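You operate a simulated robot arm through the tools that you are given. There is no shell and no other tool. Be economical: measure what you need, move in short steps, check, and stop when the job is done.

You run a simulated robot arm. Do the job below in one go: nothing can be reset, and whatever is moved stays where it is left.

## Task
Tighten the green vice, sand the teal bar smooth and knock its peg flush.
Fine: use the red sanding block and the yellow mallet and put both back, then wind the vice fully open again. Set down upright: yellow mallet. What is to be rubbed or washed off counts as gone when no trace of it is left.

It is judged by the outcome, as a careful person would: the job done as asked, and still so three seconds after it is handed in. It fails if anything else is knocked over, pushed out of place, dropped, spilled or broken.

## Robot
A 6-joint arm with a two-finger parallel gripper, fixed in place. Base frame: the origin is at the foot of the arm, x ahead of it, y to its left, z up. Units: cm, degrees, N and s.
With the tool pointing down near the work surface it reaches from about 16 to 74 cm from the base axis. Its first joint turns from -166.0 to 166.0 degrees. Payload 3.91 kg.
The TCP is the grasp point between the finger pads, 3 cm short of the fingertips. In the tool frame z runs along the fingers and y along their closing line. The gripper opens to 11 cm. The fingers are 2 cm wide and 1 cm thick; the gripper's body (4.8 by 11.2 cm) begins 5.5 cm behind the TCP.
Orientation is that of the tool frame in the base frame, as [roll, pitch, yaw] about the fixed x, y, z axes, in that order (R = Rz(yaw) Ry(pitch) Rx(roll)). With the fingers straight down and closing along the base's y, the tool's x points along the base's -x, its y along +y and its z along -z.

## Interface
- The arm moves only by the tool jog_arm. Its argument "series" is text: rows parted by semicolons, each of 6 numbers parted by spaces: the shift along the tool's x, y, z in cm, then the turn, a rotation vector about the tool's x, y, z in degrees. In form: tx ty tz ax ay az; .... A call has 1 to 20 rows; each row shifts and turns the commanded pose from where the row before left it, along the tool's axes as they then stand. "jaw" is the gripper command, from -1 (shut) to 1 (fully open), values between in proportion, set as the call begins (left out, the last holds). A row lasts 0.2 s, in which the tool goes at most 5 cm and 8.6 degrees; a call with a longer step from one row to the next is refused whole, and so is a gripper value outside its range. A pose out of reach is approached as far as the arm can. The call stops where the force on the tool passes 40 N (or 10 N more than at its start, if that is more) or the arm is blocked; 0.2 s more then pass. Each finger travels about 4.5 cm/s and halts on what it meets, pressing with about 33 N; the grip force reading is that of the motor and also rises with nothing between the fingers. The clock runs only during rows and for 0.2 s after the last one: add rows that do not move to give the fingers time. It gives the time, the measured TCP pose, the force on the tool (base axes), the opening and the grip force at its end, in the units of the frame above (readings bear some noise), with the torque about the TCP (base axes, N m) and any sound that the robot's microphone picked up.
- Cameras (640 x 400 px; columns grow to the right, rows downward): "scene" is fixed at [5.14, -64.96, 165.81]; the picture's right is [0.88, -0.47, 0.00], its down [-0.27, -0.51, -0.81] and it looks along [0.38, 0.72, -0.58] (base axes); focal length 330 px, centre (320, 200). "wrist" rides on the gripper at [7.1, 2.2, -10.7] in the tool frame; the picture's right is [-0.29, 0.96, 0.00], its down [-0.76, -0.23, -0.61] and it looks along [-0.58, -0.18, 0.79] (tool axes); focal length 243 px, centre (320, 200). There is no depth. A picture from a camera that has moved, and an enlarged one, comes with that camera's place and axes in the base frame and with its lens.
- capture(camera): a new picture of that camera. It takes no simulated time.
- move_column(by): slides the trunk up (or, below 0, down) by that many cm; the arm rides with it, the base frame stays. It gives what a move gives, with no picture.
- close_up(camera, box): a new picture of the part [left, top, right, bottom] of that camera's present view, enlarged. It takes no simulated time.
- close_job(): hands the job in; it is judged then, once.

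Work in short steps. Places have to be worked out from the pictures, the camera data and where the tool is seen: move nearer, look again, correct. Check each grasp and each placing, and mend what went wrong. You have 120 turns and 76 pictures in all, those below and enlarged ones among them. Open the gripper and draw the arm clear of the work before you hand the job in, unless the task says otherwise; then end with one line.

The tools are called after "Call:" as a command line: name --argument value ..., lists and objects as JSON in quotes. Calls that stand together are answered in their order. jog_arm: Moves the arm, as the interface text tells. Its arguments: {"type":"object","properties":{"series":{"type":"string"},"jaw":{"type":"number"}},"required":["series"]} The other tools are called the same way: move_column (by) slides the trunk up or down; capture (camera) takes a picture; close_up (camera, box) takes an enlarged picture of a part of a camera's view; close_job () hands the job in.

At the start:

```text
t: 0.0
tcp_pos: [39.6, 3.59, 122.55]
tool_rot: [180.0, 0.1, 180.0]
contact_force: [1.0, -0.5, 0.2]
ft_torque: [0.0, -0.02, -0.02]
gripper_width: 10.99
finger_force: 0.1
trunk travel left (down, up): [-50.0, 9.0]
```

scene: 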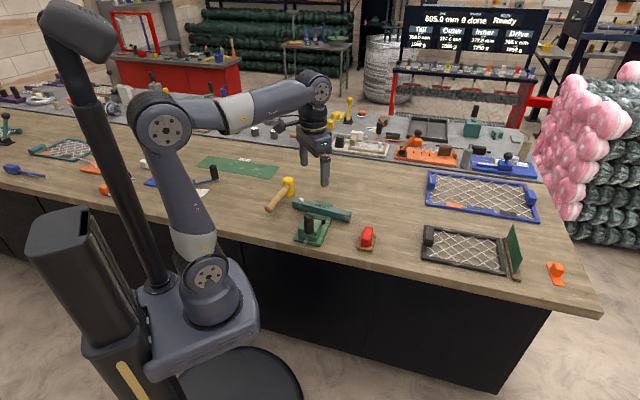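
wrist: 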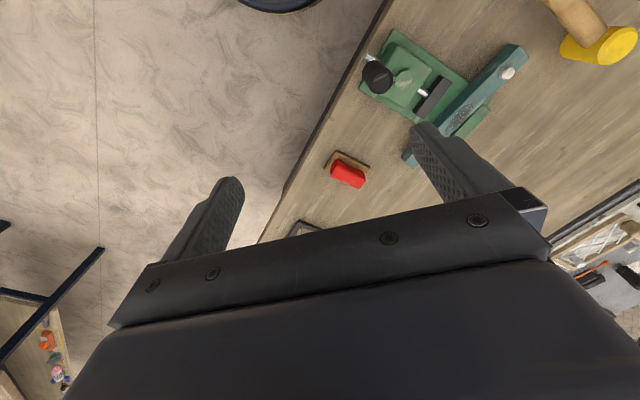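

I start by looking closer at the vice, bar, mallet and sanding block in both views.

Call:
close_up --camera "scene" --box '[250, 160, 410, 260]'

Call:
close_up --camera "wrist" --box '[320, 0, 640, 200]'

```text
4.00 times, centred on (330, 210) of scene
camera zoom: at [5.14, -64.96, 165.81], right [0.88, -0.47, 0.0], down [-0.27, -0.51, -0.81], along [0.38, 0.72, -0.58], focal length 1318 px, centre (280, 160)
```

zoom: 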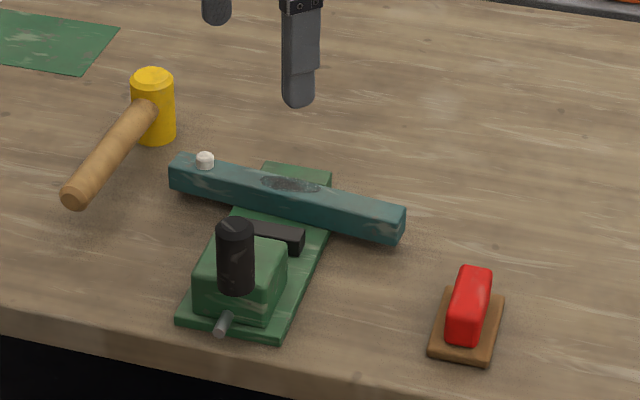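

```text
2.00 times, centred on (480, 100) of wrist
camera zoom: at [32.43, 5.73, 133.32], right [0.29, 0.96, 0.0], down [0.76, -0.23, 0.61], along [0.58, -0.18, -0.79], focal length 485 px, centre (0, 400)
```

zoom: 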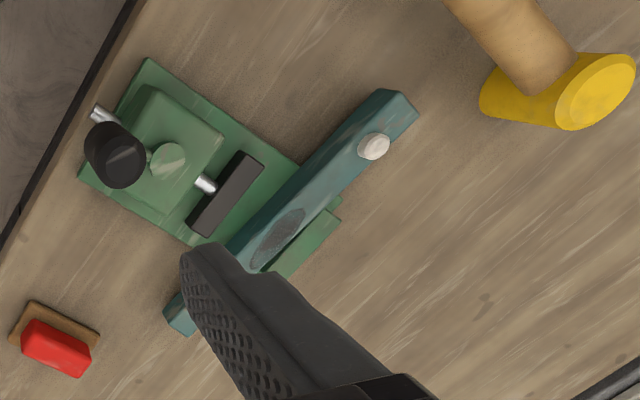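

The peg top triangulates to about (47.7, 31.3, 91.4), and the bar runs roughly along (0.62,-0.79). I move nearer with the camera over the vice for a better look.

Call:
jog_arm --series "1.5 3.3 2.1 0 0 0;1.5 3.3 2.1 0 0 0;1.5 3.3 2.1 0 0 0;1.5 3.3 2.1 0 0 0;1.5 3.3 2.1 0 0 0;0 0 0 0 0 0"

Call:
capture --camera "wrist"

```text
t: 1.4
tcp_pos: [31.94, 19.9, 111.87]
tool_rot: [179.9, 0.0, 179.9]
contact_force: [0.8, 0.3, -1.2]
ft_torque: [-0.01, 0.0, -0.01]
gripper_width: 10.98
finger_force: 0.1
trunk travel left (down, up): [-50.0, 9.0]
```

```text
71 pictures are left
camera wrist: at [24.85, 22.08, 122.67], right [0.29, 0.96, 0.0], down [0.76, -0.23, 0.61], along [0.58, -0.18, -0.79], focal length 243 px, centre (320, 200)
```

wrist: 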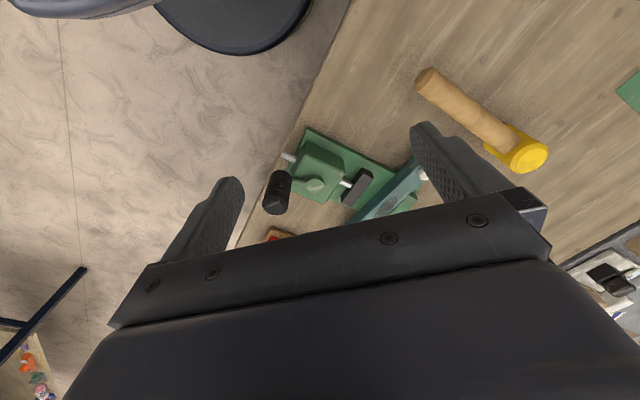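

I zoom into the vice for how its handle is built.

Call:
close_up --camera "wrist" --box '[240, 110, 440, 235]'

Call:
close_up --camera "scene" --box '[286, 195, 366, 245]'

```text
3.20 times, centred on (340, 172) of wrist
camera zoom: at [24.85, 22.08, 122.67], right [0.29, 0.96, 0.0], down [0.76, -0.23, 0.61], along [0.58, -0.18, -0.79], focal length 776 px, centre (256, 288)
```

zoom: 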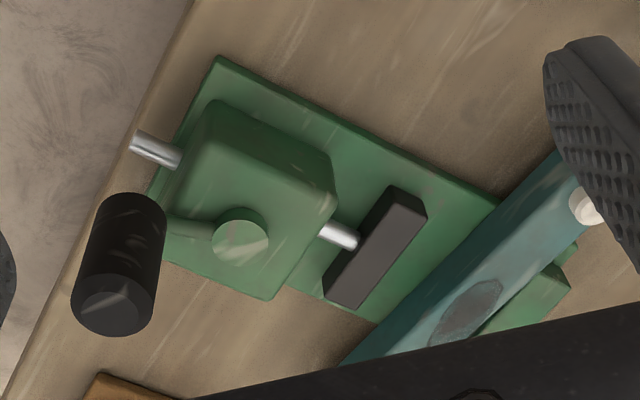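

```text
8.00 times, centred on (326, 220) of scene
camera zoom: at [5.14, -64.96, 165.81], right [0.88, -0.47, 0.0], down [-0.27, -0.51, -0.81], along [0.38, 0.72, -0.58], focal length 2636 px, centre (272, 40)
```

zoom: 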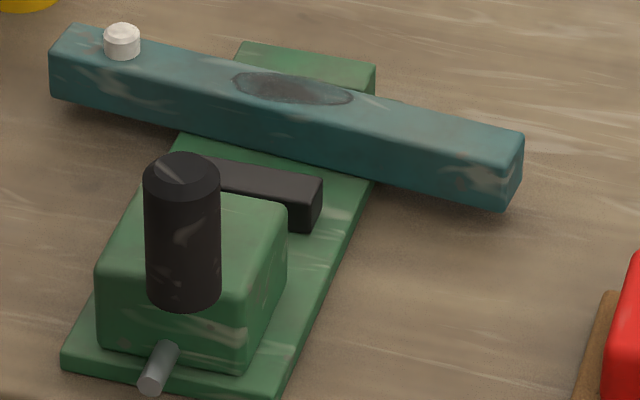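

The handle is a vertical-axis crank: hub about (43.6,15.5,93), knob about (41.1,11.2), z 93–99.5. I go above the knob and turn the jaws so that they close along the crank's tangent.

Call:
jog_arm --series "-3.05 -2.9 1.97 0 0 0;-3.05 -2.9 1.97 0 0 0;-3.05 -2.9 1.97 0 0 0;0 0 0 0 0 -8.5;0 0 0 0 0 -8.5;0 0 0 0 0 -8.5;0 0 0 0 0 -8.5;0 0 0 0 0 -8.5;0 0 0 0 0 -8.5;0 0 0 0 0 -8.5;0 0 0 0 0 0"

Call:
capture --camera "wrist"

Call:
close_up --camera "scene" --box '[250, 160, 410, 260]'

```text
t: 3.8
tcp_pos: [41.24, 11.36, 106.07]
tool_rot: [-180.0, 0.0, -120.4]
contact_force: [0.6, -0.2, -0.2]
ft_torque: [0.01, 0.01, -0.04]
gripper_width: 11.0
finger_force: 0.0
trunk travel left (down, up): [-50.0, 9.0]
```

```text
68 pictures are left
camera wrist: at [35.74, 6.31, 116.83], right [-0.68, 0.73, 0.0], down [0.58, 0.54, 0.61], along [0.45, 0.41, -0.79], focal length 243 px, centre (320, 200)
```

wrist: 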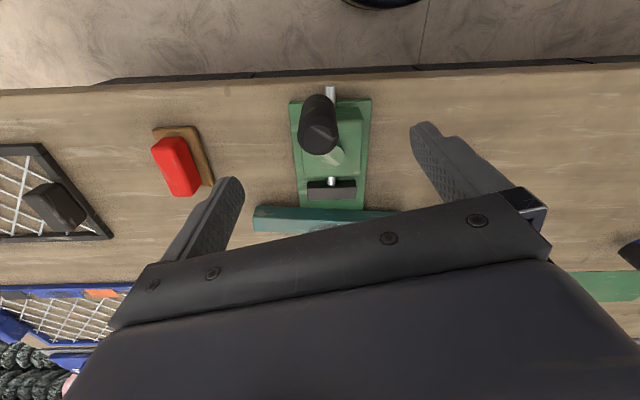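

```text
4.00 times, centred on (330, 210) of scene
camera zoom: at [5.14, -64.96, 165.81], right [0.88, -0.47, 0.0], down [-0.27, -0.51, -0.81], along [0.38, 0.72, -0.58], focal length 1318 px, centre (280, 160)
```

zoom: 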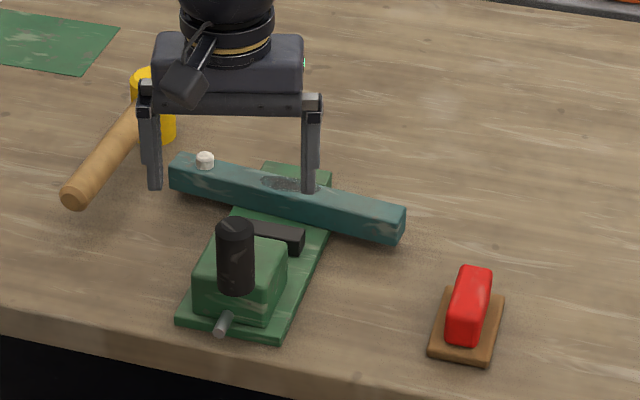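

Knob and hub positions are confirmed from this view. I go down around the knob and close to a loose cage of about 3.3 cm.

Call:
jog_arm --series "0 0 3.3 0 0 0;0 0 3.3 0 0 0;0 0 3.3 0 0 0;0 0 0 0 0 0"

Call:
jog_arm --series "0 0 0 0 0 0;0 0 0 0 0 0;0 0 0 0 0 0;0 0 0 0 0 0;0 0 0 0 0 0" --jaw -0.4

Call:
capture --camera "wrist"

```text
t: 4.8
tcp_pos: [41.14, 11.23, 96.08]
tool_rot: [180.0, 0.0, -120.5]
contact_force: [0.5, -0.1, -0.4]
ft_torque: [0.01, 0.02, -0.02]
gripper_width: 11.02
finger_force: 0.1
trunk travel left (down, up): [-50.0, 9.0]
```

```text
t: 6.0
tcp_pos: [41.09, 11.25, 96.03]
tool_rot: [180.0, 0.0, -120.5]
contact_force: [0.7, -0.6, 0.1]
ft_torque: [0.03, 0.01, 0.02]
gripper_width: 3.36
finger_force: 0.5
trunk travel left (down, up): [-50.0, 9.0]
```

```text
66 pictures are left
camera wrist: at [35.66, 6.19, 106.93], right [-0.68, 0.74, 0.0], down [0.58, 0.54, 0.61], along [0.45, 0.41, -0.79], focal length 243 px, centre (320, 200)
```

wrist: 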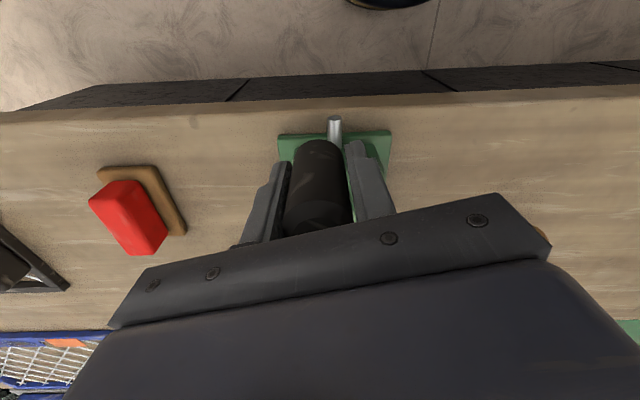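

The knob is caged. I try winding clockwise in a short arc (40°), watching the force.

Call:
jog_arm --series "-0.048 0.682 0 0 0 8;-0.048 0.682 0 0 0 8;-0.048 0.682 0 0 0 8;-0.048 0.682 0 0 0 8;-0.048 0.682 0 0 0 8"

Call:
close_up --camera "scene" --box '[250, 160, 410, 260]'

```text
t: 7.2
tcp_pos: [39.32, 13.9, 96.17]
tool_rot: [179.9, 0.0, -160.6]
contact_force: [0.1, -2.6, -0.8]
ft_torque: [0.05, 0.04, 0.01]
gripper_width: 3.36
finger_force: 0.9
trunk travel left (down, up): [-50.0, 9.0]
```

```text
4.00 times, centred on (330, 210) of scene
camera zoom: at [5.14, -64.96, 165.81], right [0.88, -0.47, 0.0], down [-0.27, -0.51, -0.81], along [0.38, 0.72, -0.58], focal length 1318 px, centre (280, 160)
```

zoom: 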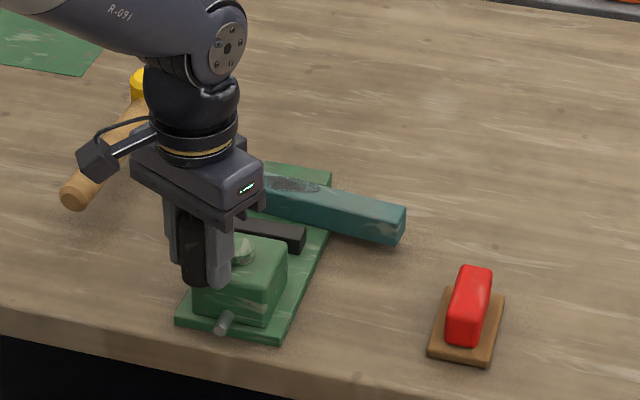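

The crank turns easily with small resistance. I continue clockwise.

Call:
jog_arm --series "-0.048 0.682 0 0 0 8;-0.048 0.682 0 0 0 8;-0.048 0.682 0 0 0 8;-0.048 0.682 0 0 0 8;-0.048 0.682 0 0 0 8;-0.048 0.682 0 0 0 8;-0.048 0.682 0 0 0 8;-0.048 0.682 0 0 0 8;-0.048 0.682 0 0 0 8;-0.048 0.682 0 0 0 8"

Call:
close_up --camera "scene" --box '[250, 160, 410, 260]'

```text
t: 9.4
tcp_pos: [41.39, 19.84, 96.18]
tool_rot: [-180.0, 0.0, 119.4]
contact_force: [0.8, -0.3, -0.1]
ft_torque: [0.02, -0.04, 0.04]
gripper_width: 3.35
finger_force: 1.1
trunk travel left (down, up): [-50.0, 9.0]
```

```text
4.00 times, centred on (330, 210) of scene
camera zoom: at [5.14, -64.96, 165.81], right [0.88, -0.47, 0.0], down [-0.27, -0.51, -0.81], along [0.38, 0.72, -0.58], focal length 1318 px, centre (280, 160)
```

zoom: 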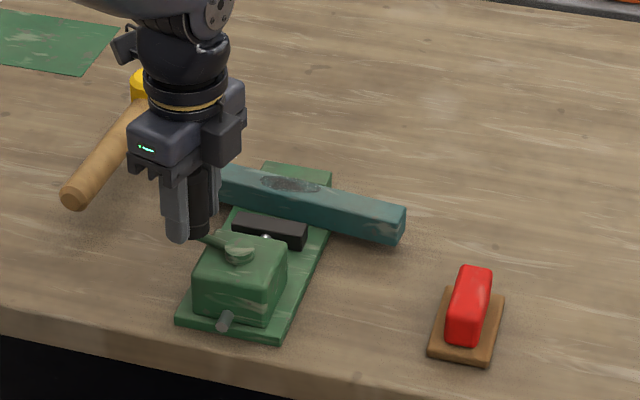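

The jaw is advancing toward the bar, so clockwise tightens. I continue another 80°.

Call:
jog_arm --series "-0.048 0.682 0 0 0 8;-0.048 0.682 0 0 0 8;-0.048 0.682 0 0 0 8;-0.048 0.682 0 0 0 8;-0.048 0.682 0 0 0 8;-0.048 0.682 0 0 0 8;-0.048 0.682 0 0 0 8;-0.048 0.682 0 0 0 8;-0.048 0.682 0 0 0 8;-0.048 0.682 0 0 0 8"

Call:
close_up --camera "scene" --box '[250, 160, 410, 260]'

```text
t: 11.6
tcp_pos: [47.67, 18.56, 96.18]
tool_rot: [180.0, -0.1, 39.4]
contact_force: [-0.8, 1.3, 1.2]
ft_torque: [0.05, 0.01, 0.0]
gripper_width: 3.39
finger_force: 1.0
trunk travel left (down, up): [-50.0, 9.0]
```

```text
4.00 times, centred on (330, 210) of scene
camera zoom: at [5.14, -64.96, 165.81], right [0.88, -0.47, 0.0], down [-0.27, -0.51, -0.81], along [0.38, 0.72, -0.58], focal length 1318 px, centre (280, 160)
```

zoom: 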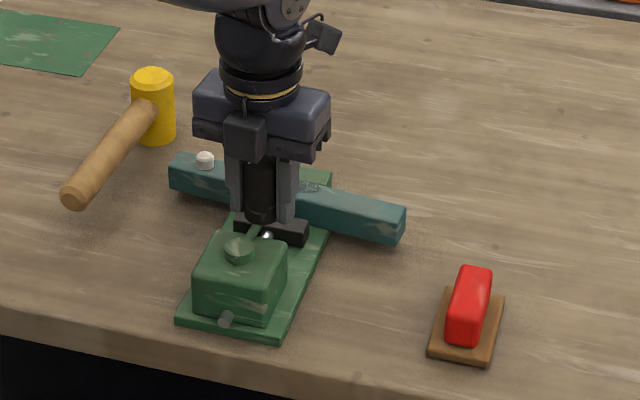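

Jaw is further forward and the gap nearly half gone; I carry on clockwise.

Call:
jog_arm --series "-0.048 0.682 0 0 0 8;-0.048 0.682 0 0 0 8;-0.048 0.682 0 0 0 8;-0.048 0.682 0 0 0 8;-0.048 0.682 0 0 0 8;-0.048 0.682 0 0 0 8;-0.048 0.682 0 0 0 8;-0.048 0.682 0 0 0 8;-0.048 0.682 0 0 0 8;-0.048 0.682 0 0 0 8"

Call:
close_up --camera "scene" --box '[250, 160, 410, 260]'

```text
t: 13.8
tcp_pos: [39.38, -21.13, 89.69]
tool_rot: [-173.4, 1.5, -35.1]
contact_force: [0.3, 0.1, 0.0]
ft_torque: [-0.04, 0.0, 0.02]
gripper_width: 3.32
finger_force: 0.1
out of reach, approached as far as the arm can: row 2, 3, 4, 5, 6, 7, 8, 9, 10
trunk travel left (down, up): [-50.0, 9.0]
```

```text
4.00 times, centred on (330, 210) of scene
camera zoom: at [5.14, -64.96, 165.81], right [0.88, -0.47, 0.0], down [-0.27, -0.51, -0.81], along [0.38, 0.72, -0.58], focal length 1318 px, centre (280, 160)
```

zoom: 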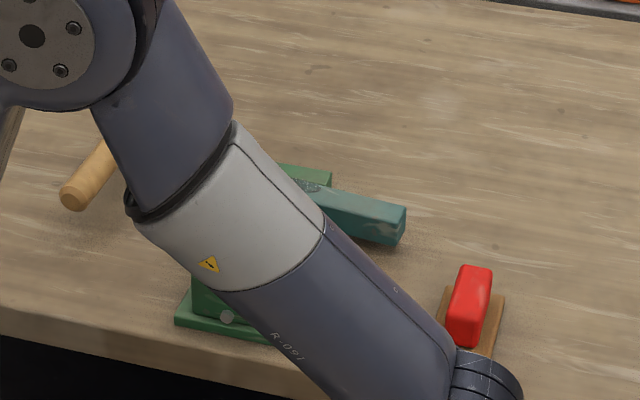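

The wrist joint ran out of range and the arm swung aside. I check the whole scene before moving any further.

Call:
capture --camera "scene"

Call:
capture --camera "wrist"

```text
61 pictures are left
```

scene: 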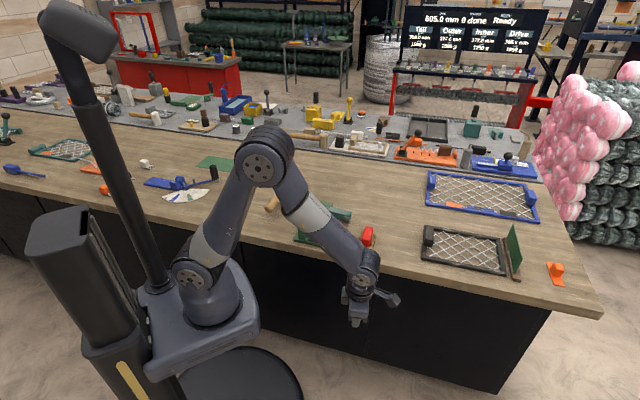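

```text
60 pictures are left
camera wrist: at [43.47, -28.23, 99.95], right [-0.79, -0.61, -0.1], down [-0.52, 0.56, 0.65], along [-0.34, 0.56, -0.75], focal length 243 px, centre (320, 200)
```

wrist: 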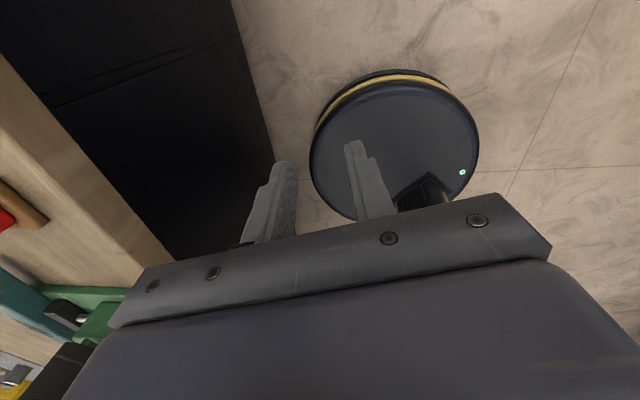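

Nothing seems disturbed. I lift the whole arm with the column first, which is the safest way out.

Call:
move_column --by 9

```text
t: 15.1
tcp_pos: [39.52, -21.1, 98.67]
tool_rot: [-173.4, 1.5, -35.1]
contact_force: [0.0, 0.1, 0.2]
ft_torque: [0.0, -0.01, 0.01]
gripper_width: 3.3
finger_force: 0.0
trunk travel left (down, up): [-59.0, 0.0]
```

Now a small test step straight up along the tool, to see that the command starts from the present pose.

Call:
jog_arm --series "0 0 -1 0 0 0"

```text
t: 15.4
tcp_pos: [39.3, -21.27, 99.73]
tool_rot: [-173.4, 1.5, -35.1]
contact_force: [0.2, -0.4, 1.5]
ft_torque: [0.0, 0.0, -0.02]
gripper_width: 3.32
finger_force: 0.0
trunk travel left (down, up): [-59.0, 0.0]
```

The command starts from the present pose. I level the tool, rise, and start turning the wrist back (counter-clockwise).

Call:
jog_arm --series "0 0 -4 0 0 0;0 0 -4 0 0 0;0 0 -4 0 0 0;0 0 0 -6.6 1.5 0;0 0 0 0 0 -8.5;0 0 0 0 0 -8.5;0 0 0 0 0 -8.5;0 0 0 0 0 -8.5;0 0 0 0 0 -8.5;0 0 0 0 0 -8.5;0 0 0 0 0 -8.5;0 0 0 0 0 -8.5;0 0 0 0 0 -8.5;0 0 0 0 0 -8.5;0 0 0 0 0 -8.5;0 0 0 0 0 -8.5;0 0 0 0 0 -8.5;0 0 0 0 0 -8.5;0 0 0 0 0 -8.5"

Call:
close_up --camera "scene" --box '[250, 160, 410, 260]'

```text
t: 19.4
tcp_pos: [36.12, -25.86, 111.25]
tool_rot: [-180.0, 0.0, 92.4]
contact_force: [-0.6, -0.8, -0.9]
ft_torque: [0.0, 0.04, -0.02]
gripper_width: 3.31
finger_force: 0.0
out of reach, approached as far as the arm can: row 3, 4
trunk travel left (down, up): [-59.0, 0.0]
```

```text
4.00 times, centred on (330, 210) of scene
camera zoom: at [5.14, -64.96, 165.81], right [0.88, -0.47, 0.0], down [-0.27, -0.51, -0.81], along [0.38, 0.72, -0.58], focal length 1318 px, centre (280, 160)
```

zoom: 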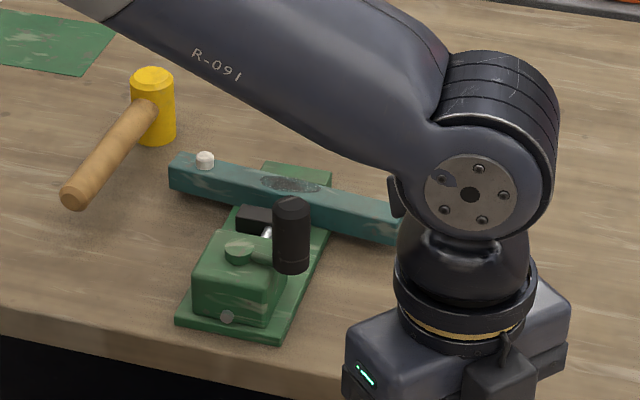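

All objects are in place; the knob is now at about (46.3, 11.1), at -58° around the hub. I turn the wrist to yaw ≈ -58° the long way (to have clockwise range), first in place.

Call:
jog_arm --series "0 0 0 0 0 -8.4;0 0 0 0 0 -8.4;0 0 0 0 0 -8.4;0 0 0 0 0 -8.4;0 0 0 0 0 -8.4;0 0 0 0 0 -8.4;0 0 0 0 0 -8.4;0 0 0 0 0 -8.4;0 0 0 0 0 -8.4;0 0 0 0 0 -8.4;0 0 0 0 0 -8.4;0 0 0 0 0 -8.4;0 0 0 0 0 -8.4;0 0 0 0 0 -8.4;0 0 0 0 0 -8.4;0 0 0 0 0 -8.4;0 0 0 0 0 0" --jaw 1

```text
t: 23.1
tcp_pos: [36.23, -25.66, 111.3]
tool_rot: [180.0, 0.0, -133.0]
contact_force: [0.5, -0.5, 0.5]
ft_torque: [-0.02, 0.03, 0.01]
gripper_width: 10.98
finger_force: 0.0
trunk travel left (down, up): [-59.0, 0.0]
```

Wrist well turned; now I translate over the knob and finish the turn.

Call:
jog_arm --series "-4.22 2.23 0 0 0 0;-4.22 2.23 0 0 0 0;-4.22 2.23 0 0 0 0;-4.22 2.23 0 0 0 0;-4.22 2.23 0 0 0 0;-4.22 2.23 0 0 0 0;-4.22 2.23 0 0 0 0;-4.22 2.23 0 0 0 0;0 0 0 0 0 -8.33;0 0 0 0 0 -8.33;0 0 0 0 0 -8.33;0 0 0 0 0 -8.33;0 0 0 0 0 -8.33;0 0 0 0 0 -8.33;0 0 0 0 0 -8.33;0 0 0 0 0 -8.33;0 0 0 0 0 -8.33;0 0 0 0 0 0"

Call:
capture --camera "wrist"

```text
t: 26.9
tcp_pos: [46.47, 11.13, 111.36]
tool_rot: [-180.0, 0.0, -58.2]
contact_force: [-0.3, -0.3, 0.4]
ft_torque: [0.04, -0.02, 0.0]
gripper_width: 11.0
finger_force: 0.1
trunk travel left (down, up): [-59.0, 0.0]
```

```text
58 pictures are left
camera wrist: at [48.27, 3.94, 122.17], right [-0.97, -0.26, 0.0], down [-0.21, 0.77, 0.61], along [-0.16, 0.59, -0.79], focal length 243 px, centre (320, 200)
```

wrist: 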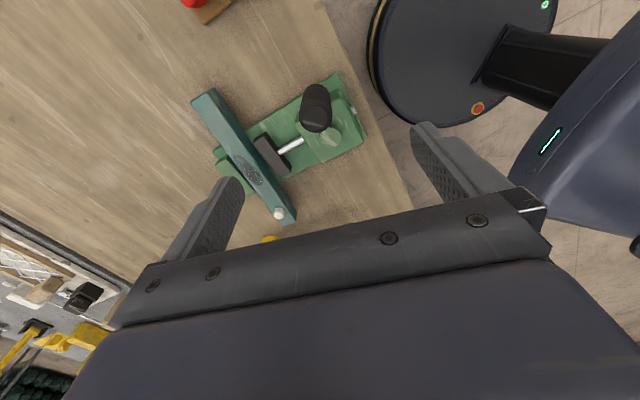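

Knob top at about (46.5,11.5). I descend around it and close to the loose cage.

Call:
jog_arm --series "-0.21 -0.13 3.8 0 0 -4;0 0 3.8 0 0 0;0 0 3.8 0 0 0;0 0 3.8 0 0 0;0 0 0 0 0 0"

Call:
jog_arm --series "0 0 0 0 0 0;0 0 0 0 0 0;0 0 0 0 0 0;0 0 0 0 0 0;0 0 0 0 0 0" --jaw -0.4

Call:
jog_arm --series "-0.048 0.682 0 0 0 8;-0.048 0.682 0 0 0 8;-0.048 0.682 0 0 0 8;-0.048 0.682 0 0 0 8;-0.048 0.682 0 0 0 8"

Call:
close_up --camera "scene" --box '[250, 160, 410, 260]'

```text
t: 28.1
tcp_pos: [46.39, 11.25, 96.08]
tool_rot: [-179.9, 0.0, -54.3]
contact_force: [-0.3, 0.6, -0.1]
ft_torque: [-0.04, 0.04, 0.01]
gripper_width: 10.99
finger_force: 0.1
trunk travel left (down, up): [-59.0, 0.0]
```

```text
t: 29.2
tcp_pos: [46.47, 11.41, 96.25]
tool_rot: [-180.0, 0.0, -54.3]
contact_force: [1.7, 1.1, 0.0]
ft_torque: [-0.02, 0.04, 0.0]
gripper_width: 3.39
finger_force: 1.1
trunk travel left (down, up): [-59.0, 0.0]
```

```text
t: 30.4
tcp_pos: [43.05, 10.57, 96.11]
tool_rot: [179.9, -0.1, -94.4]
contact_force: [3.3, -0.3, 1.0]
ft_torque: [0.02, 0.04, 0.0]
gripper_width: 3.36
finger_force: 0.8
trunk travel left (down, up): [-59.0, 0.0]
```

```text
4.00 times, centred on (330, 210) of scene
camera zoom: at [5.14, -64.96, 165.81], right [0.88, -0.47, 0.0], down [-0.27, -0.51, -0.81], along [0.38, 0.72, -0.58], focal length 1318 px, centre (280, 160)
```

zoom: 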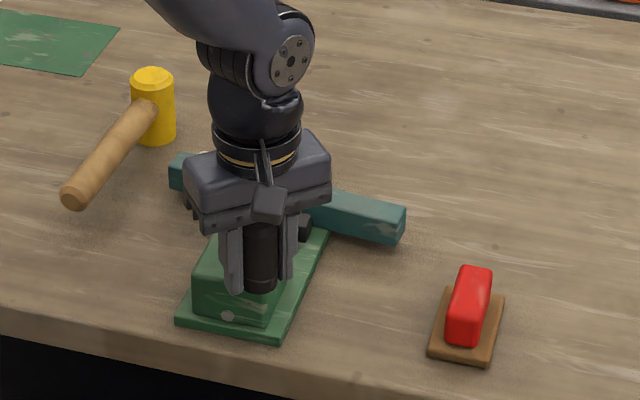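

Force is still only about 3 N, so it isn't tight yet. I go on in short arcs.

Call:
jog_arm --series "-0.048 0.682 0 0 0 8;-0.048 0.682 0 0 0 8;-0.048 0.682 0 0 0 8;-0.048 0.682 0 0 0 8;-0.048 0.682 0 0 0 8"

Call:
jog_arm --series "-0.048 0.682 0 0 0 8;-0.048 0.682 0 0 0 8;-0.048 0.682 0 0 0 8;-0.048 0.682 0 0 0 8;-0.048 0.682 0 0 0 8"

Call:
close_up --camera "scene" --box '[250, 160, 410, 260]'

```text
t: 31.6
tcp_pos: [40.17, 11.84, 96.32]
tool_rot: [179.9, 0.0, -134.4]
contact_force: [0.6, -1.1, -0.3]
ft_torque: [0.0, 0.08, 0.0]
gripper_width: 3.4
finger_force: 0.9
trunk travel left (down, up): [-59.0, 0.0]
```

```text
t: 32.9
tcp_pos: [38.64, 14.87, 96.21]
tool_rot: [180.0, 0.1, -174.4]
contact_force: [0.1, -1.5, -0.3]
ft_torque: [-0.01, 0.02, 0.01]
gripper_width: 3.36
finger_force: 0.5
trunk travel left (down, up): [-59.0, 0.0]
```

```text
4.00 times, centred on (330, 210) of scene
camera zoom: at [5.14, -64.96, 165.81], right [0.88, -0.47, 0.0], down [-0.27, -0.51, -0.81], along [0.38, 0.72, -0.58], focal length 1318 px, centre (280, 160)
```

zoom: 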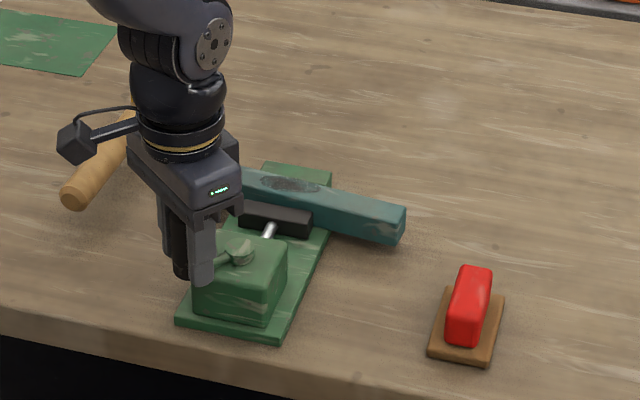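

Jaw is almost at the bar. Continuing clockwise.

Call:
jog_arm --series "-0.048 0.682 0 0 0 8;-0.048 0.682 0 0 0 8;-0.048 0.682 0 0 0 8;-0.048 0.682 0 0 0 8;-0.048 0.682 0 0 0 8"

Call:
jog_arm --series "-0.048 0.682 0 0 0 8;-0.048 0.682 0 0 0 8;-0.048 0.682 0 0 0 8;-0.048 0.682 0 0 0 8;-0.048 0.682 0 0 0 8"

Call:
jog_arm --series "-0.048 0.682 0 0 0 8;-0.048 0.682 0 0 0 8;-0.048 0.682 0 0 0 8;-0.048 0.682 0 0 0 8;-0.048 0.682 0 0 0 8"

Call:
close_up --camera "scene" --box '[250, 160, 410, 260]'

```text
t: 34.0
tcp_pos: [39.41, 18.22, 96.08]
tool_rot: [180.0, 0.0, 145.6]
contact_force: [-1.1, -1.0, -1.2]
ft_torque: [-0.03, 0.04, -0.03]
gripper_width: 3.39
finger_force: 0.1
trunk travel left (down, up): [-59.0, 0.0]
```

```text
t: 35.2
tcp_pos: [42.17, 19.99, 96.1]
tool_rot: [-179.9, 0.1, 105.7]
contact_force: [-1.9, 0.9, 0.4]
ft_torque: [0.0, 0.03, -0.03]
gripper_width: 3.37
finger_force: 0.8
trunk travel left (down, up): [-59.0, 0.0]
```

```text
t: 36.5
tcp_pos: [45.49, 19.83, 96.12]
tool_rot: [-180.0, -0.1, 65.6]
contact_force: [-0.7, 0.5, 1.7]
ft_torque: [0.05, 0.02, -0.05]
gripper_width: 3.37
finger_force: 0.0
trunk travel left (down, up): [-59.0, 0.0]
```

```text
4.00 times, centred on (330, 210) of scene
camera zoom: at [5.14, -64.96, 165.81], right [0.88, -0.47, 0.0], down [-0.27, -0.51, -0.81], along [0.38, 0.72, -0.58], focal length 1318 px, centre (280, 160)
```

zoom: 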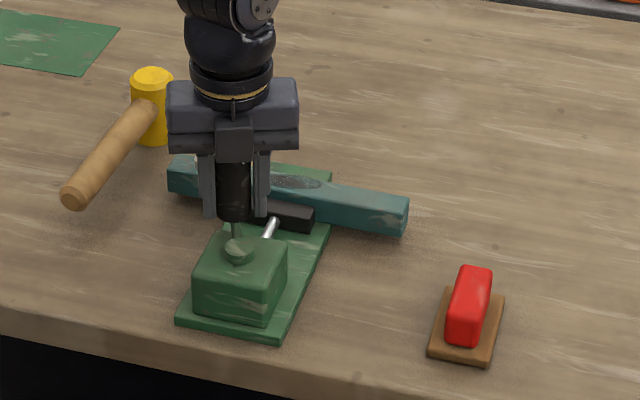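

The jaw is now pushing the bar toward the fixed jaw. Three more steps before I must regrip.

Call:
jog_arm --series "-0.048 0.682 0 0 0 8;-0.048 0.682 0 0 0 8;-0.048 0.682 0 0 0 8"

Call:
jog_arm --series "0 0 0 0 0 0;0 0 0 0 0 0;0 0 0 0 0 0;0 0 0 0 0 0;0 0 0 0 0 0" --jaw 0.2

Call:
jog_arm --series "0 0 -4.5 0 0 0;0 0 -4.5 0 0 0;0 0 -3 0 0 0;0 0 0 0 0 -8.5;0 0 0 0 0 -8.5;0 0 0 0 0 -8.5;0 0 0 0 0 -8.5;0 0 0 0 0 -8.5;0 0 0 0 0 -8.5;0 0 0 0 0 -8.5;0 0 0 0 0 -8.5;0 0 0 0 0 -8.5;0 0 0 0 0 -8.5;0 0 0 0 0 -8.5;0 0 0 0 0 -8.5;0 0 0 0 0 -8.5;0 0 0 0 0 -8.5;0 0 0 0 0 -8.5;0 0 0 0 0 0"

Call:
capture --camera "wrist"

Call:
close_up --camera "scene" --box '[250, 160, 410, 260]'

```text
t: 37.2
tcp_pos: [47.08, 18.77, 96.08]
tool_rot: [180.0, 0.1, 41.5]
contact_force: [-2.4, 1.2, -2.0]
ft_torque: [0.01, 0.04, -0.01]
gripper_width: 3.4
finger_force: 0.9
trunk travel left (down, up): [-59.0, 0.0]
```

```text
t: 38.5
tcp_pos: [47.1, 18.67, 96.03]
tool_rot: [179.9, 0.0, 41.7]
contact_force: [-0.3, -0.9, -0.5]
ft_torque: [0.01, -0.02, -0.01]
gripper_width: 6.62
finger_force: 0.1
trunk travel left (down, up): [-59.0, 0.0]
```

```text
t: 42.5
tcp_pos: [47.16, 18.7, 107.95]
tool_rot: [180.0, -0.1, 169.3]
contact_force: [0.3, 0.5, -0.5]
ft_torque: [0.0, 0.03, -0.03]
gripper_width: 6.62
finger_force: 0.0
trunk travel left (down, up): [-59.0, 0.0]
```

```text
54 pictures are left
camera wrist: at [40.56, 22.12, 118.91], right [0.46, 0.89, 0.0], down [0.7, -0.37, 0.61], along [0.54, -0.28, -0.79], focal length 243 px, centre (320, 200)
```

wrist: 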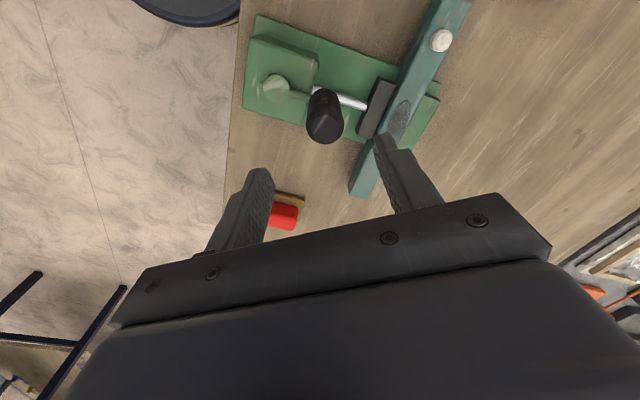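

```text
4.00 times, centred on (330, 210) of scene
camera zoom: at [5.14, -64.96, 165.81], right [0.88, -0.47, 0.0], down [-0.27, -0.51, -0.81], along [0.38, 0.72, -0.58], focal length 1318 px, centre (280, 160)
```

zoom: 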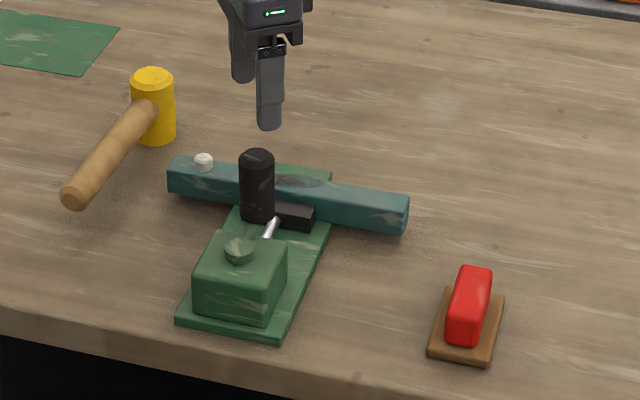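

Knob near φ≈44°. I turn to the opposite grip (yaw ≈ 222°), go down and cage it again.

Call:
jog_arm --series "0 0 0 0 0 -7.6;0 0 0 0 0 -7.6;0 0 0 0 0 -7.6;0 0 0 0 0 -7.6;0 0 0 0 0 -7.6;0 0 0 0 0 -7.6;0 0 0 0 0 -7.6;-0.2 0.1 3.95 0 0 0;0 0 3.95 0 0 0;0 0 3.95 0 0 0;0 0 0 0 0 0"

Call:
jog_arm --series "0 0 0 0 0 0;0 0 0 0 0 0;0 0 0 0 0 0" --jaw -0.4

Call:
jog_arm --series "0.048 -0.682 0 0 0 8;0.048 -0.682 0 0 0 8;0.048 -0.682 0 0 0 8;0.048 -0.682 0 0 0 8;0.048 -0.682 0 0 0 8"

Call:
jog_arm --series "0.048 -0.682 0 0 0 8;0.048 -0.682 0 0 0 8;0.048 -0.682 0 0 0 8;0.048 -0.682 0 0 0 8;0.048 -0.682 0 0 0 8"

Call:
close_up --camera "scene" --box '[250, 160, 410, 260]'

```text
t: 44.9
tcp_pos: [47.26, 18.58, 96.03]
tool_rot: [179.9, 0.1, -137.6]
contact_force: [0.0, -0.6, 0.3]
ft_torque: [0.01, 0.0, -0.01]
gripper_width: 6.61
finger_force: 0.1
trunk travel left (down, up): [-59.0, 0.0]
```

```text
t: 45.6
tcp_pos: [47.39, 18.69, 96.08]
tool_rot: [-180.0, 0.0, -137.6]
contact_force: [-1.5, 1.6, -1.1]
ft_torque: [-0.02, -0.01, 0.02]
gripper_width: 3.39
finger_force: 0.7
trunk travel left (down, up): [-59.0, 0.0]
```

```text
t: 46.9
tcp_pos: [48.58, 15.66, 96.23]
tool_rot: [-180.0, 0.1, -177.8]
contact_force: [1.1, 2.3, 1.2]
ft_torque: [-0.02, 0.01, 0.0]
gripper_width: 3.38
finger_force: 1.1
trunk travel left (down, up): [-59.0, 0.0]
```

```text
t: 48.0
tcp_pos: [47.56, 12.57, 96.19]
tool_rot: [179.9, 0.1, 142.2]
contact_force: [10.8, 8.3, 4.1]
ft_torque: [-0.17, 0.02, 0.02]
gripper_width: 3.92
finger_force: 5.8
trunk travel left (down, up): [-59.0, 0.0]
```

```text
4.00 times, centred on (330, 210) of scene
camera zoom: at [5.14, -64.96, 165.81], right [0.88, -0.47, 0.0], down [-0.27, -0.51, -0.81], along [0.38, 0.72, -0.58], focal length 1318 px, centre (280, 160)
```

zoom: 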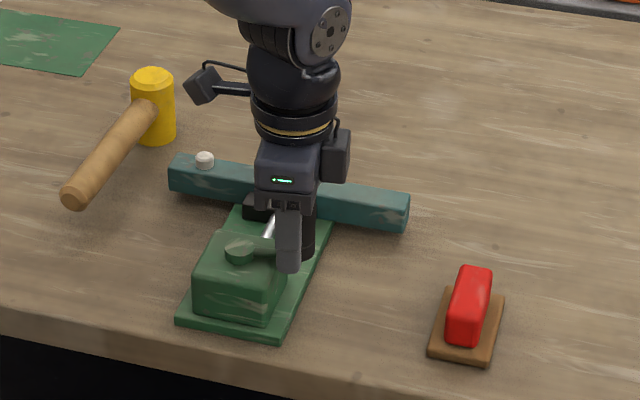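

Resistance rose to ~14 N and a finger is being spread: the vice is biting. I grip firmly and push a little further.

Call:
jog_arm --series "0 0 0 0 0 0;0 0 0 0 0 0" --jaw -1

Call:
jog_arm --series "0.02 -0.34 0 0 0 4;0.02 -0.34 0 0 0 4;0.02 -0.34 0 0 0 4;0 0 0 0 0 0"

Call:
capture --camera "wrist"

```text
t: 48.6
tcp_pos: [47.46, 12.63, 96.21]
tool_rot: [180.0, 0.1, 142.4]
contact_force: [12.4, 7.5, 5.2]
ft_torque: [-0.15, 0.1, 0.0]
gripper_width: 3.02
finger_force: 45.1
trunk travel left (down, up): [-59.0, 0.0]
```

```text
t: 49.6
tcp_pos: [46.75, 11.84, 96.23]
tool_rot: [179.9, 0.0, 130.4]
contact_force: [13.3, 9.7, 7.0]
ft_torque: [-0.23, 0.17, 0.04]
gripper_width: 3.0
finger_force: 44.9
trunk travel left (down, up): [-59.0, 0.0]
```

```text
51 pictures are left
camera wrist: at [43.88, 18.72, 107.0], right [0.92, 0.4, 0.0], down [0.32, -0.73, 0.61], along [0.24, -0.56, -0.79], focal length 243 px, centre (320, 200)
```

wrist: 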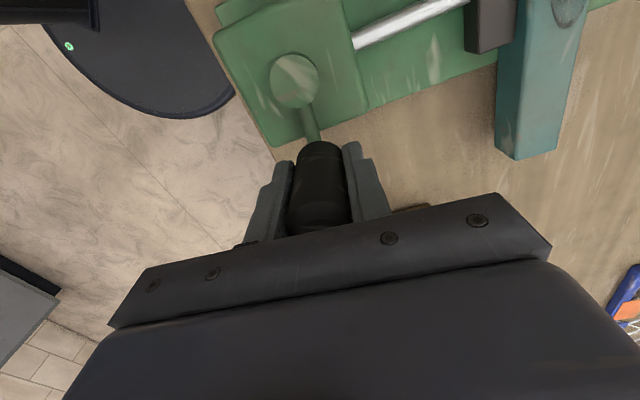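

Crank still turned with ~16 N. I keep going until it really stops.

Call:
jog_arm --series "0.02 -0.34 0 0 0 4;0.02 -0.34 0 0 0 4;0.02 -0.34 0 0 0 4;0.02 -0.34 0 0 0 4;0.02 -0.34 0 0 0 4;0.02 -0.34 0 0 0 4;0 0 0 0 0 0"

```text
t: 51.2
tcp_pos: [45.18, 10.98, 96.3]
tool_rot: [-180.0, 0.0, 106.4]
contact_force: [19.0, 18.0, -14.6]
ft_torque: [0.24, 0.11, 0.07]
gripper_width: 3.0
finger_force: 44.9
trunk travel left (down, up): [-59.0, 0.0]
```

Force climbs (~19 N tangential, with some radial mismatch). A bit further, with outward correction.

Call:
jog_arm --series "-0.13 -0.34 0 0 0 4;0.02 -0.34 0 0 0 4;0.02 -0.34 0 0 0 4;0 0 0 0 0 0"

Call:
close_up --camera "scene" --box '[250, 160, 410, 260]'

Call:
capture --camera "wrist"

```text
t: 52.2
tcp_pos: [44.45, 10.87, 96.24]
tool_rot: [179.9, 0.1, 94.4]
contact_force: [24.1, 26.5, -11.3]
ft_torque: [0.24, 1.07, 0.09]
gripper_width: 3.03
finger_force: 44.8
trunk travel left (down, up): [-59.0, 0.0]
```

```text
4.00 times, centred on (330, 210) of scene
camera zoom: at [5.14, -64.96, 165.81], right [0.88, -0.47, 0.0], down [-0.27, -0.51, -0.81], along [0.38, 0.72, -0.58], focal length 1318 px, centre (280, 160)
```

zoom: 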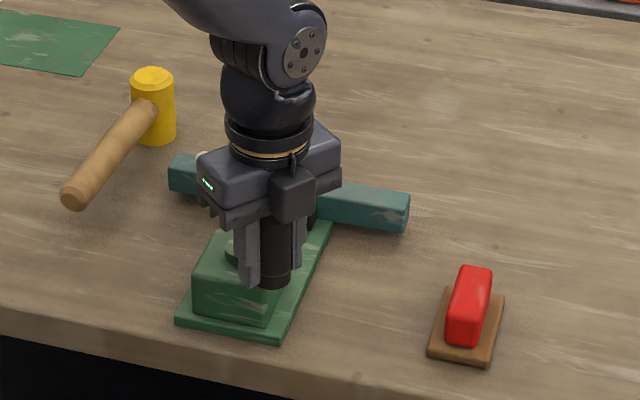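

```text
49 pictures are left
camera wrist: at [45.95, 18.08, 107.0], right [0.98, -0.22, 0.0], down [-0.17, -0.77, 0.61], along [-0.13, -0.59, -0.79], focal length 243 px, centre (320, 200)
```

wrist: 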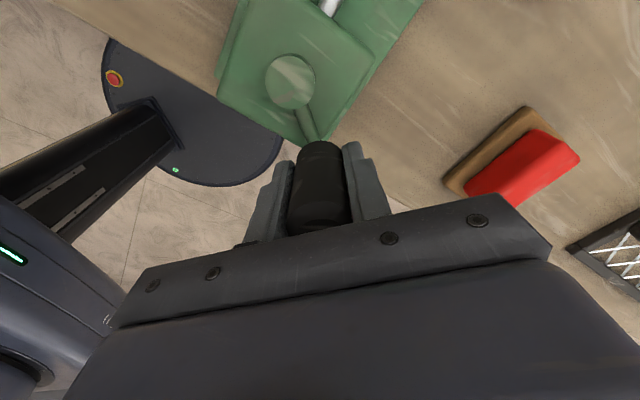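

Tight and rising (24 N tangential); the radial part comes from my outward shift, which I take back while pushing slightly further.

Call:
jog_arm --series "0.3 -0.1 0 0 0 2;0.02 -0.34 0 0 0 4;0.02 -0.34 0 0 0 4;0 0 0 0 0 0"

```text
t: 53.2
tcp_pos: [43.58, 10.79, 96.22]
tool_rot: [179.9, -0.1, 84.2]
contact_force: [29.5, -12.0, 2.2]
ft_torque: [-1.29, 0.68, 0.06]
gripper_width: 3.02
finger_force: 44.9
trunk travel left (down, up): [-59.0, 0.0]
```

Now ~30 N tangential. One more push until it stops.

Call:
jog_arm --series "-0.08 -0.34 0 0 0 4;0.02 -0.34 0 0 0 4;0.02 -0.34 0 0 0 4;0.02 -0.34 0 0 0 4;0.02 -0.34 0 0 0 4;0.02 -0.34 0 0 0 4;0 0 0 0 0 0"

Call:
close_up --camera "scene" --box '[250, 160, 410, 260]'

```text
t: 54.7
tcp_pos: [41.89, 11.1, 96.25]
tool_rot: [179.8, -0.2, 60.4]
contact_force: [30.5, -23.5, -18.9]
ft_torque: [-0.16, 1.56, 0.1]
gripper_width: 3.05
finger_force: 45.0
trunk travel left (down, up): [-59.0, 0.0]
stopped in row 7: the force on the tool passed its limit at 43 N (the readings are from after the stop); the commanded pose is now the measured one
```

```text
4.00 times, centred on (330, 210) of scene
camera zoom: at [5.14, -64.96, 165.81], right [0.88, -0.47, 0.0], down [-0.27, -0.51, -0.81], along [0.38, 0.72, -0.58], focal length 1318 px, centre (280, 160)
```

zoom: 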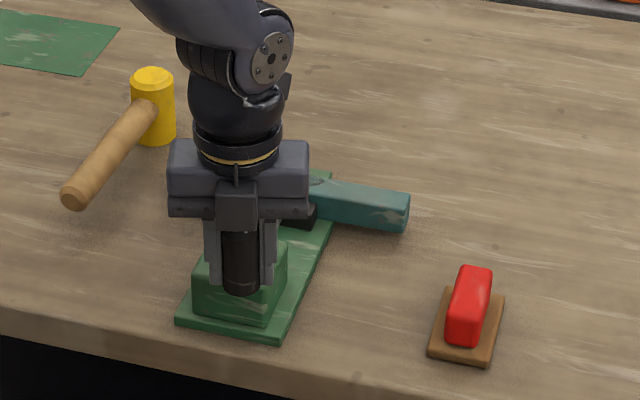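

That is tight (about 37 N on the crank). I release, rise and check whether it holds.

Call:
jog_arm --series "0 0 0 0 0 0;0 0 0 0 0 0;0 0 0 0 0 0;0 0 0 0 0 0;0 0 0 0 0 0" --jaw 0.2

Call:
jog_arm --series "0 0 -4.5 0 0 0;0 0 -4.5 0 0 0;0 0 -4.5 0 0 0;0 0 -4.5 0 0 0;0 0 0 0 0 -8.5;0 0 0 0 0 -8.5;0 0 0 0 0 -8.5;0 0 0 0 0 -8.5;0 0 0 0 0 -8.5;0 0 0 0 0 -8.5;0 0 0 0 0 -8.5;0 0 0 0 0 -8.5;0 0 0 0 0 -8.5;0 0 0 0 0 -8.5;0 0 0 0 0 -8.5;0 0 0 0 0 -8.5;0 0 0 0 0 -8.5;0 0 0 0 0 -8.5;0 0 0 0 0 0" --jaw 1

Call:
capture --camera "wrist"

Call:
close_up --camera "scene" --box '[250, 160, 410, 260]'

```text
t: 55.9
tcp_pos: [41.57, 11.27, 96.19]
tool_rot: [179.9, 0.0, 60.4]
contact_force: [27.2, -27.8, -13.1]
ft_torque: [0.21, 0.64, -0.6]
gripper_width: 8.49
finger_force: 18.1
trunk travel left (down, up): [-59.0, 0.0]
```

```text
t: 59.9
tcp_pos: [41.24, 11.5, 114.39]
tool_rot: [179.9, 0.2, 179.6]
contact_force: [-0.2, 0.6, -0.5]
ft_torque: [-0.04, -0.03, -0.01]
gripper_width: 10.98
finger_force: 0.0
trunk travel left (down, up): [-59.0, 0.0]
```

```text
47 pictures are left
camera wrist: at [34.1, 13.72, 125.23], right [0.3, 0.95, 0.0], down [0.76, -0.24, 0.61], along [0.58, -0.18, -0.79], focal length 243 px, centre (320, 200)
```

wrist: 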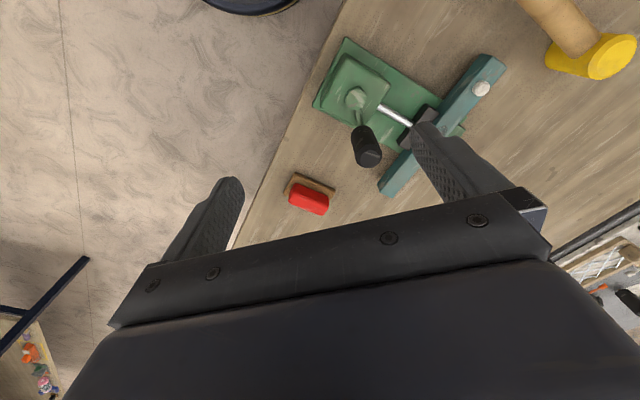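

```text
4.00 times, centred on (330, 210) of scene
camera zoom: at [5.14, -64.96, 165.81], right [0.88, -0.47, 0.0], down [-0.27, -0.51, -0.81], along [0.38, 0.72, -0.58], focal length 1318 px, centre (280, 160)
```

zoom: 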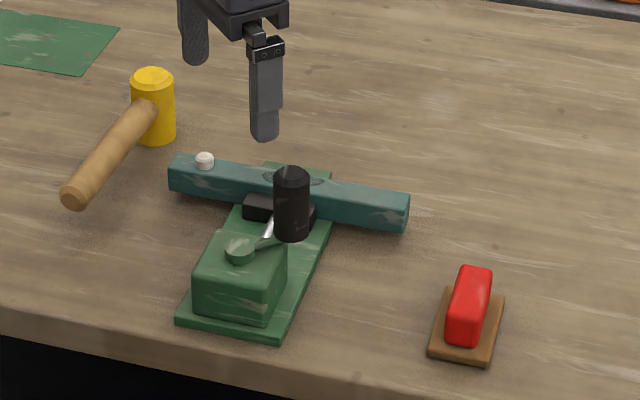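

The crank sprang back to φ≈0, i.e. it had been forced past the clamped end; the jaw now holds the bar at about 600° of winding. Next I go over the red sanding block for a look.

Call:
jog_arm --series "-3.86 -1.5 1.68 0 0 0;-3.86 -1.5 1.68 0 0 0;-3.86 -1.5 1.68 0 0 0;-3.86 -1.5 1.68 0 0 0;-3.86 -1.5 1.68 0 0 0;0 0 0 0 0 0"

Call:
capture --camera "wrist"

Call:
close_up --camera "scene" --box '[340, 210, 404, 250]'

```text
t: 61.3
tcp_pos: [60.8, 3.96, 106.08]
tool_rot: [179.9, 0.1, 179.5]
contact_force: [-0.2, -0.8, -0.7]
ft_torque: [0.0, 0.0, -0.01]
gripper_width: 11.02
finger_force: 0.2
trunk travel left (down, up): [-59.0, 0.0]
```

```text
45 pictures are left
camera wrist: at [53.53, 6.19, 116.81], right [0.3, 0.95, 0.0], down [0.76, -0.24, 0.61], along [0.58, -0.18, -0.79], focal length 243 px, centre (320, 200)
```

wrist: 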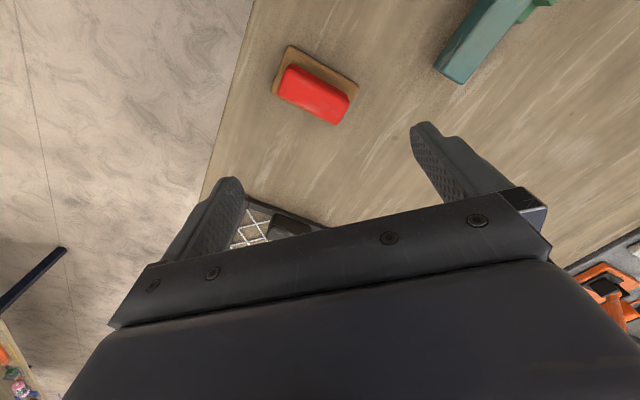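

```text
10.00 times, centred on (372, 230) of scene
camera zoom: at [5.14, -64.96, 165.81], right [0.88, -0.47, 0.0], down [-0.27, -0.51, -0.81], along [0.38, 0.72, -0.58], focal length 3295 px, centre (-200, -100)
```

zoom: 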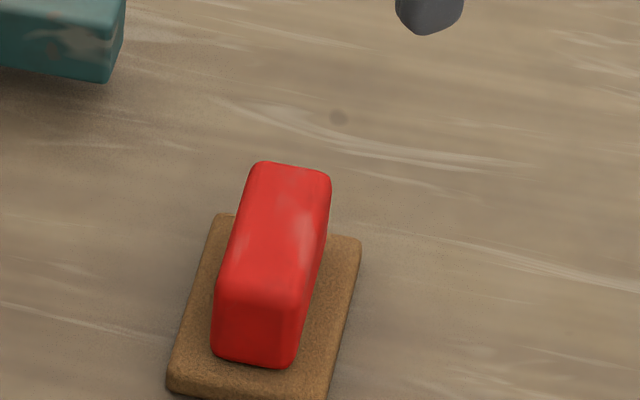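

Sanding block: red grip centre about (59.7,3.6), top z≈90.8, long axis ≈48°. I turn the jaws across the grip (yaw 228°) and go above it to check.

Call:
jog_arm --series "1.1 -0.4 3 0 0 -8.1;0 0 3 0 0 -8.1;0 0 0 0 0 -8.1;0 0 0 0 0 -8.1;0 0 0 0 0 -8.1;0 0 0 0 0 -8.1;0 0 0 0 0 0" --jaw 0

Call:
capture --camera "wrist"

```text
t: 62.9
tcp_pos: [59.36, 3.58, 100.03]
tool_rot: [-179.9, 0.2, -131.9]
contact_force: [-0.4, 0.2, 0.5]
ft_torque: [0.0, 0.02, -0.01]
gripper_width: 5.49
finger_force: 0.1
trunk travel left (down, up): [-59.0, 0.0]
```

```text
43 pictures are left
camera wrist: at [52.93, -0.39, 110.74], right [-0.52, 0.85, 0.0], down [0.68, 0.41, 0.61], along [0.52, 0.32, -0.79], focal length 243 px, centre (320, 200)
```

wrist: 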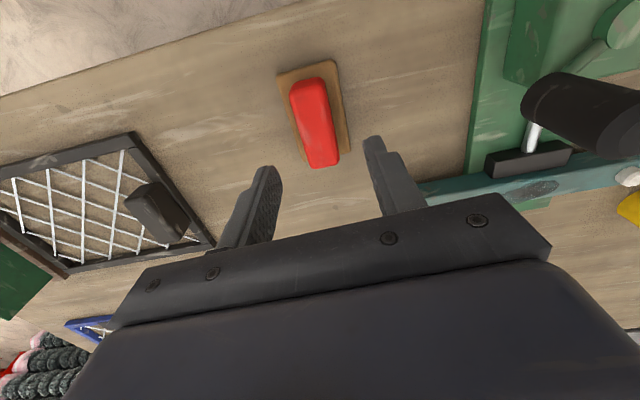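

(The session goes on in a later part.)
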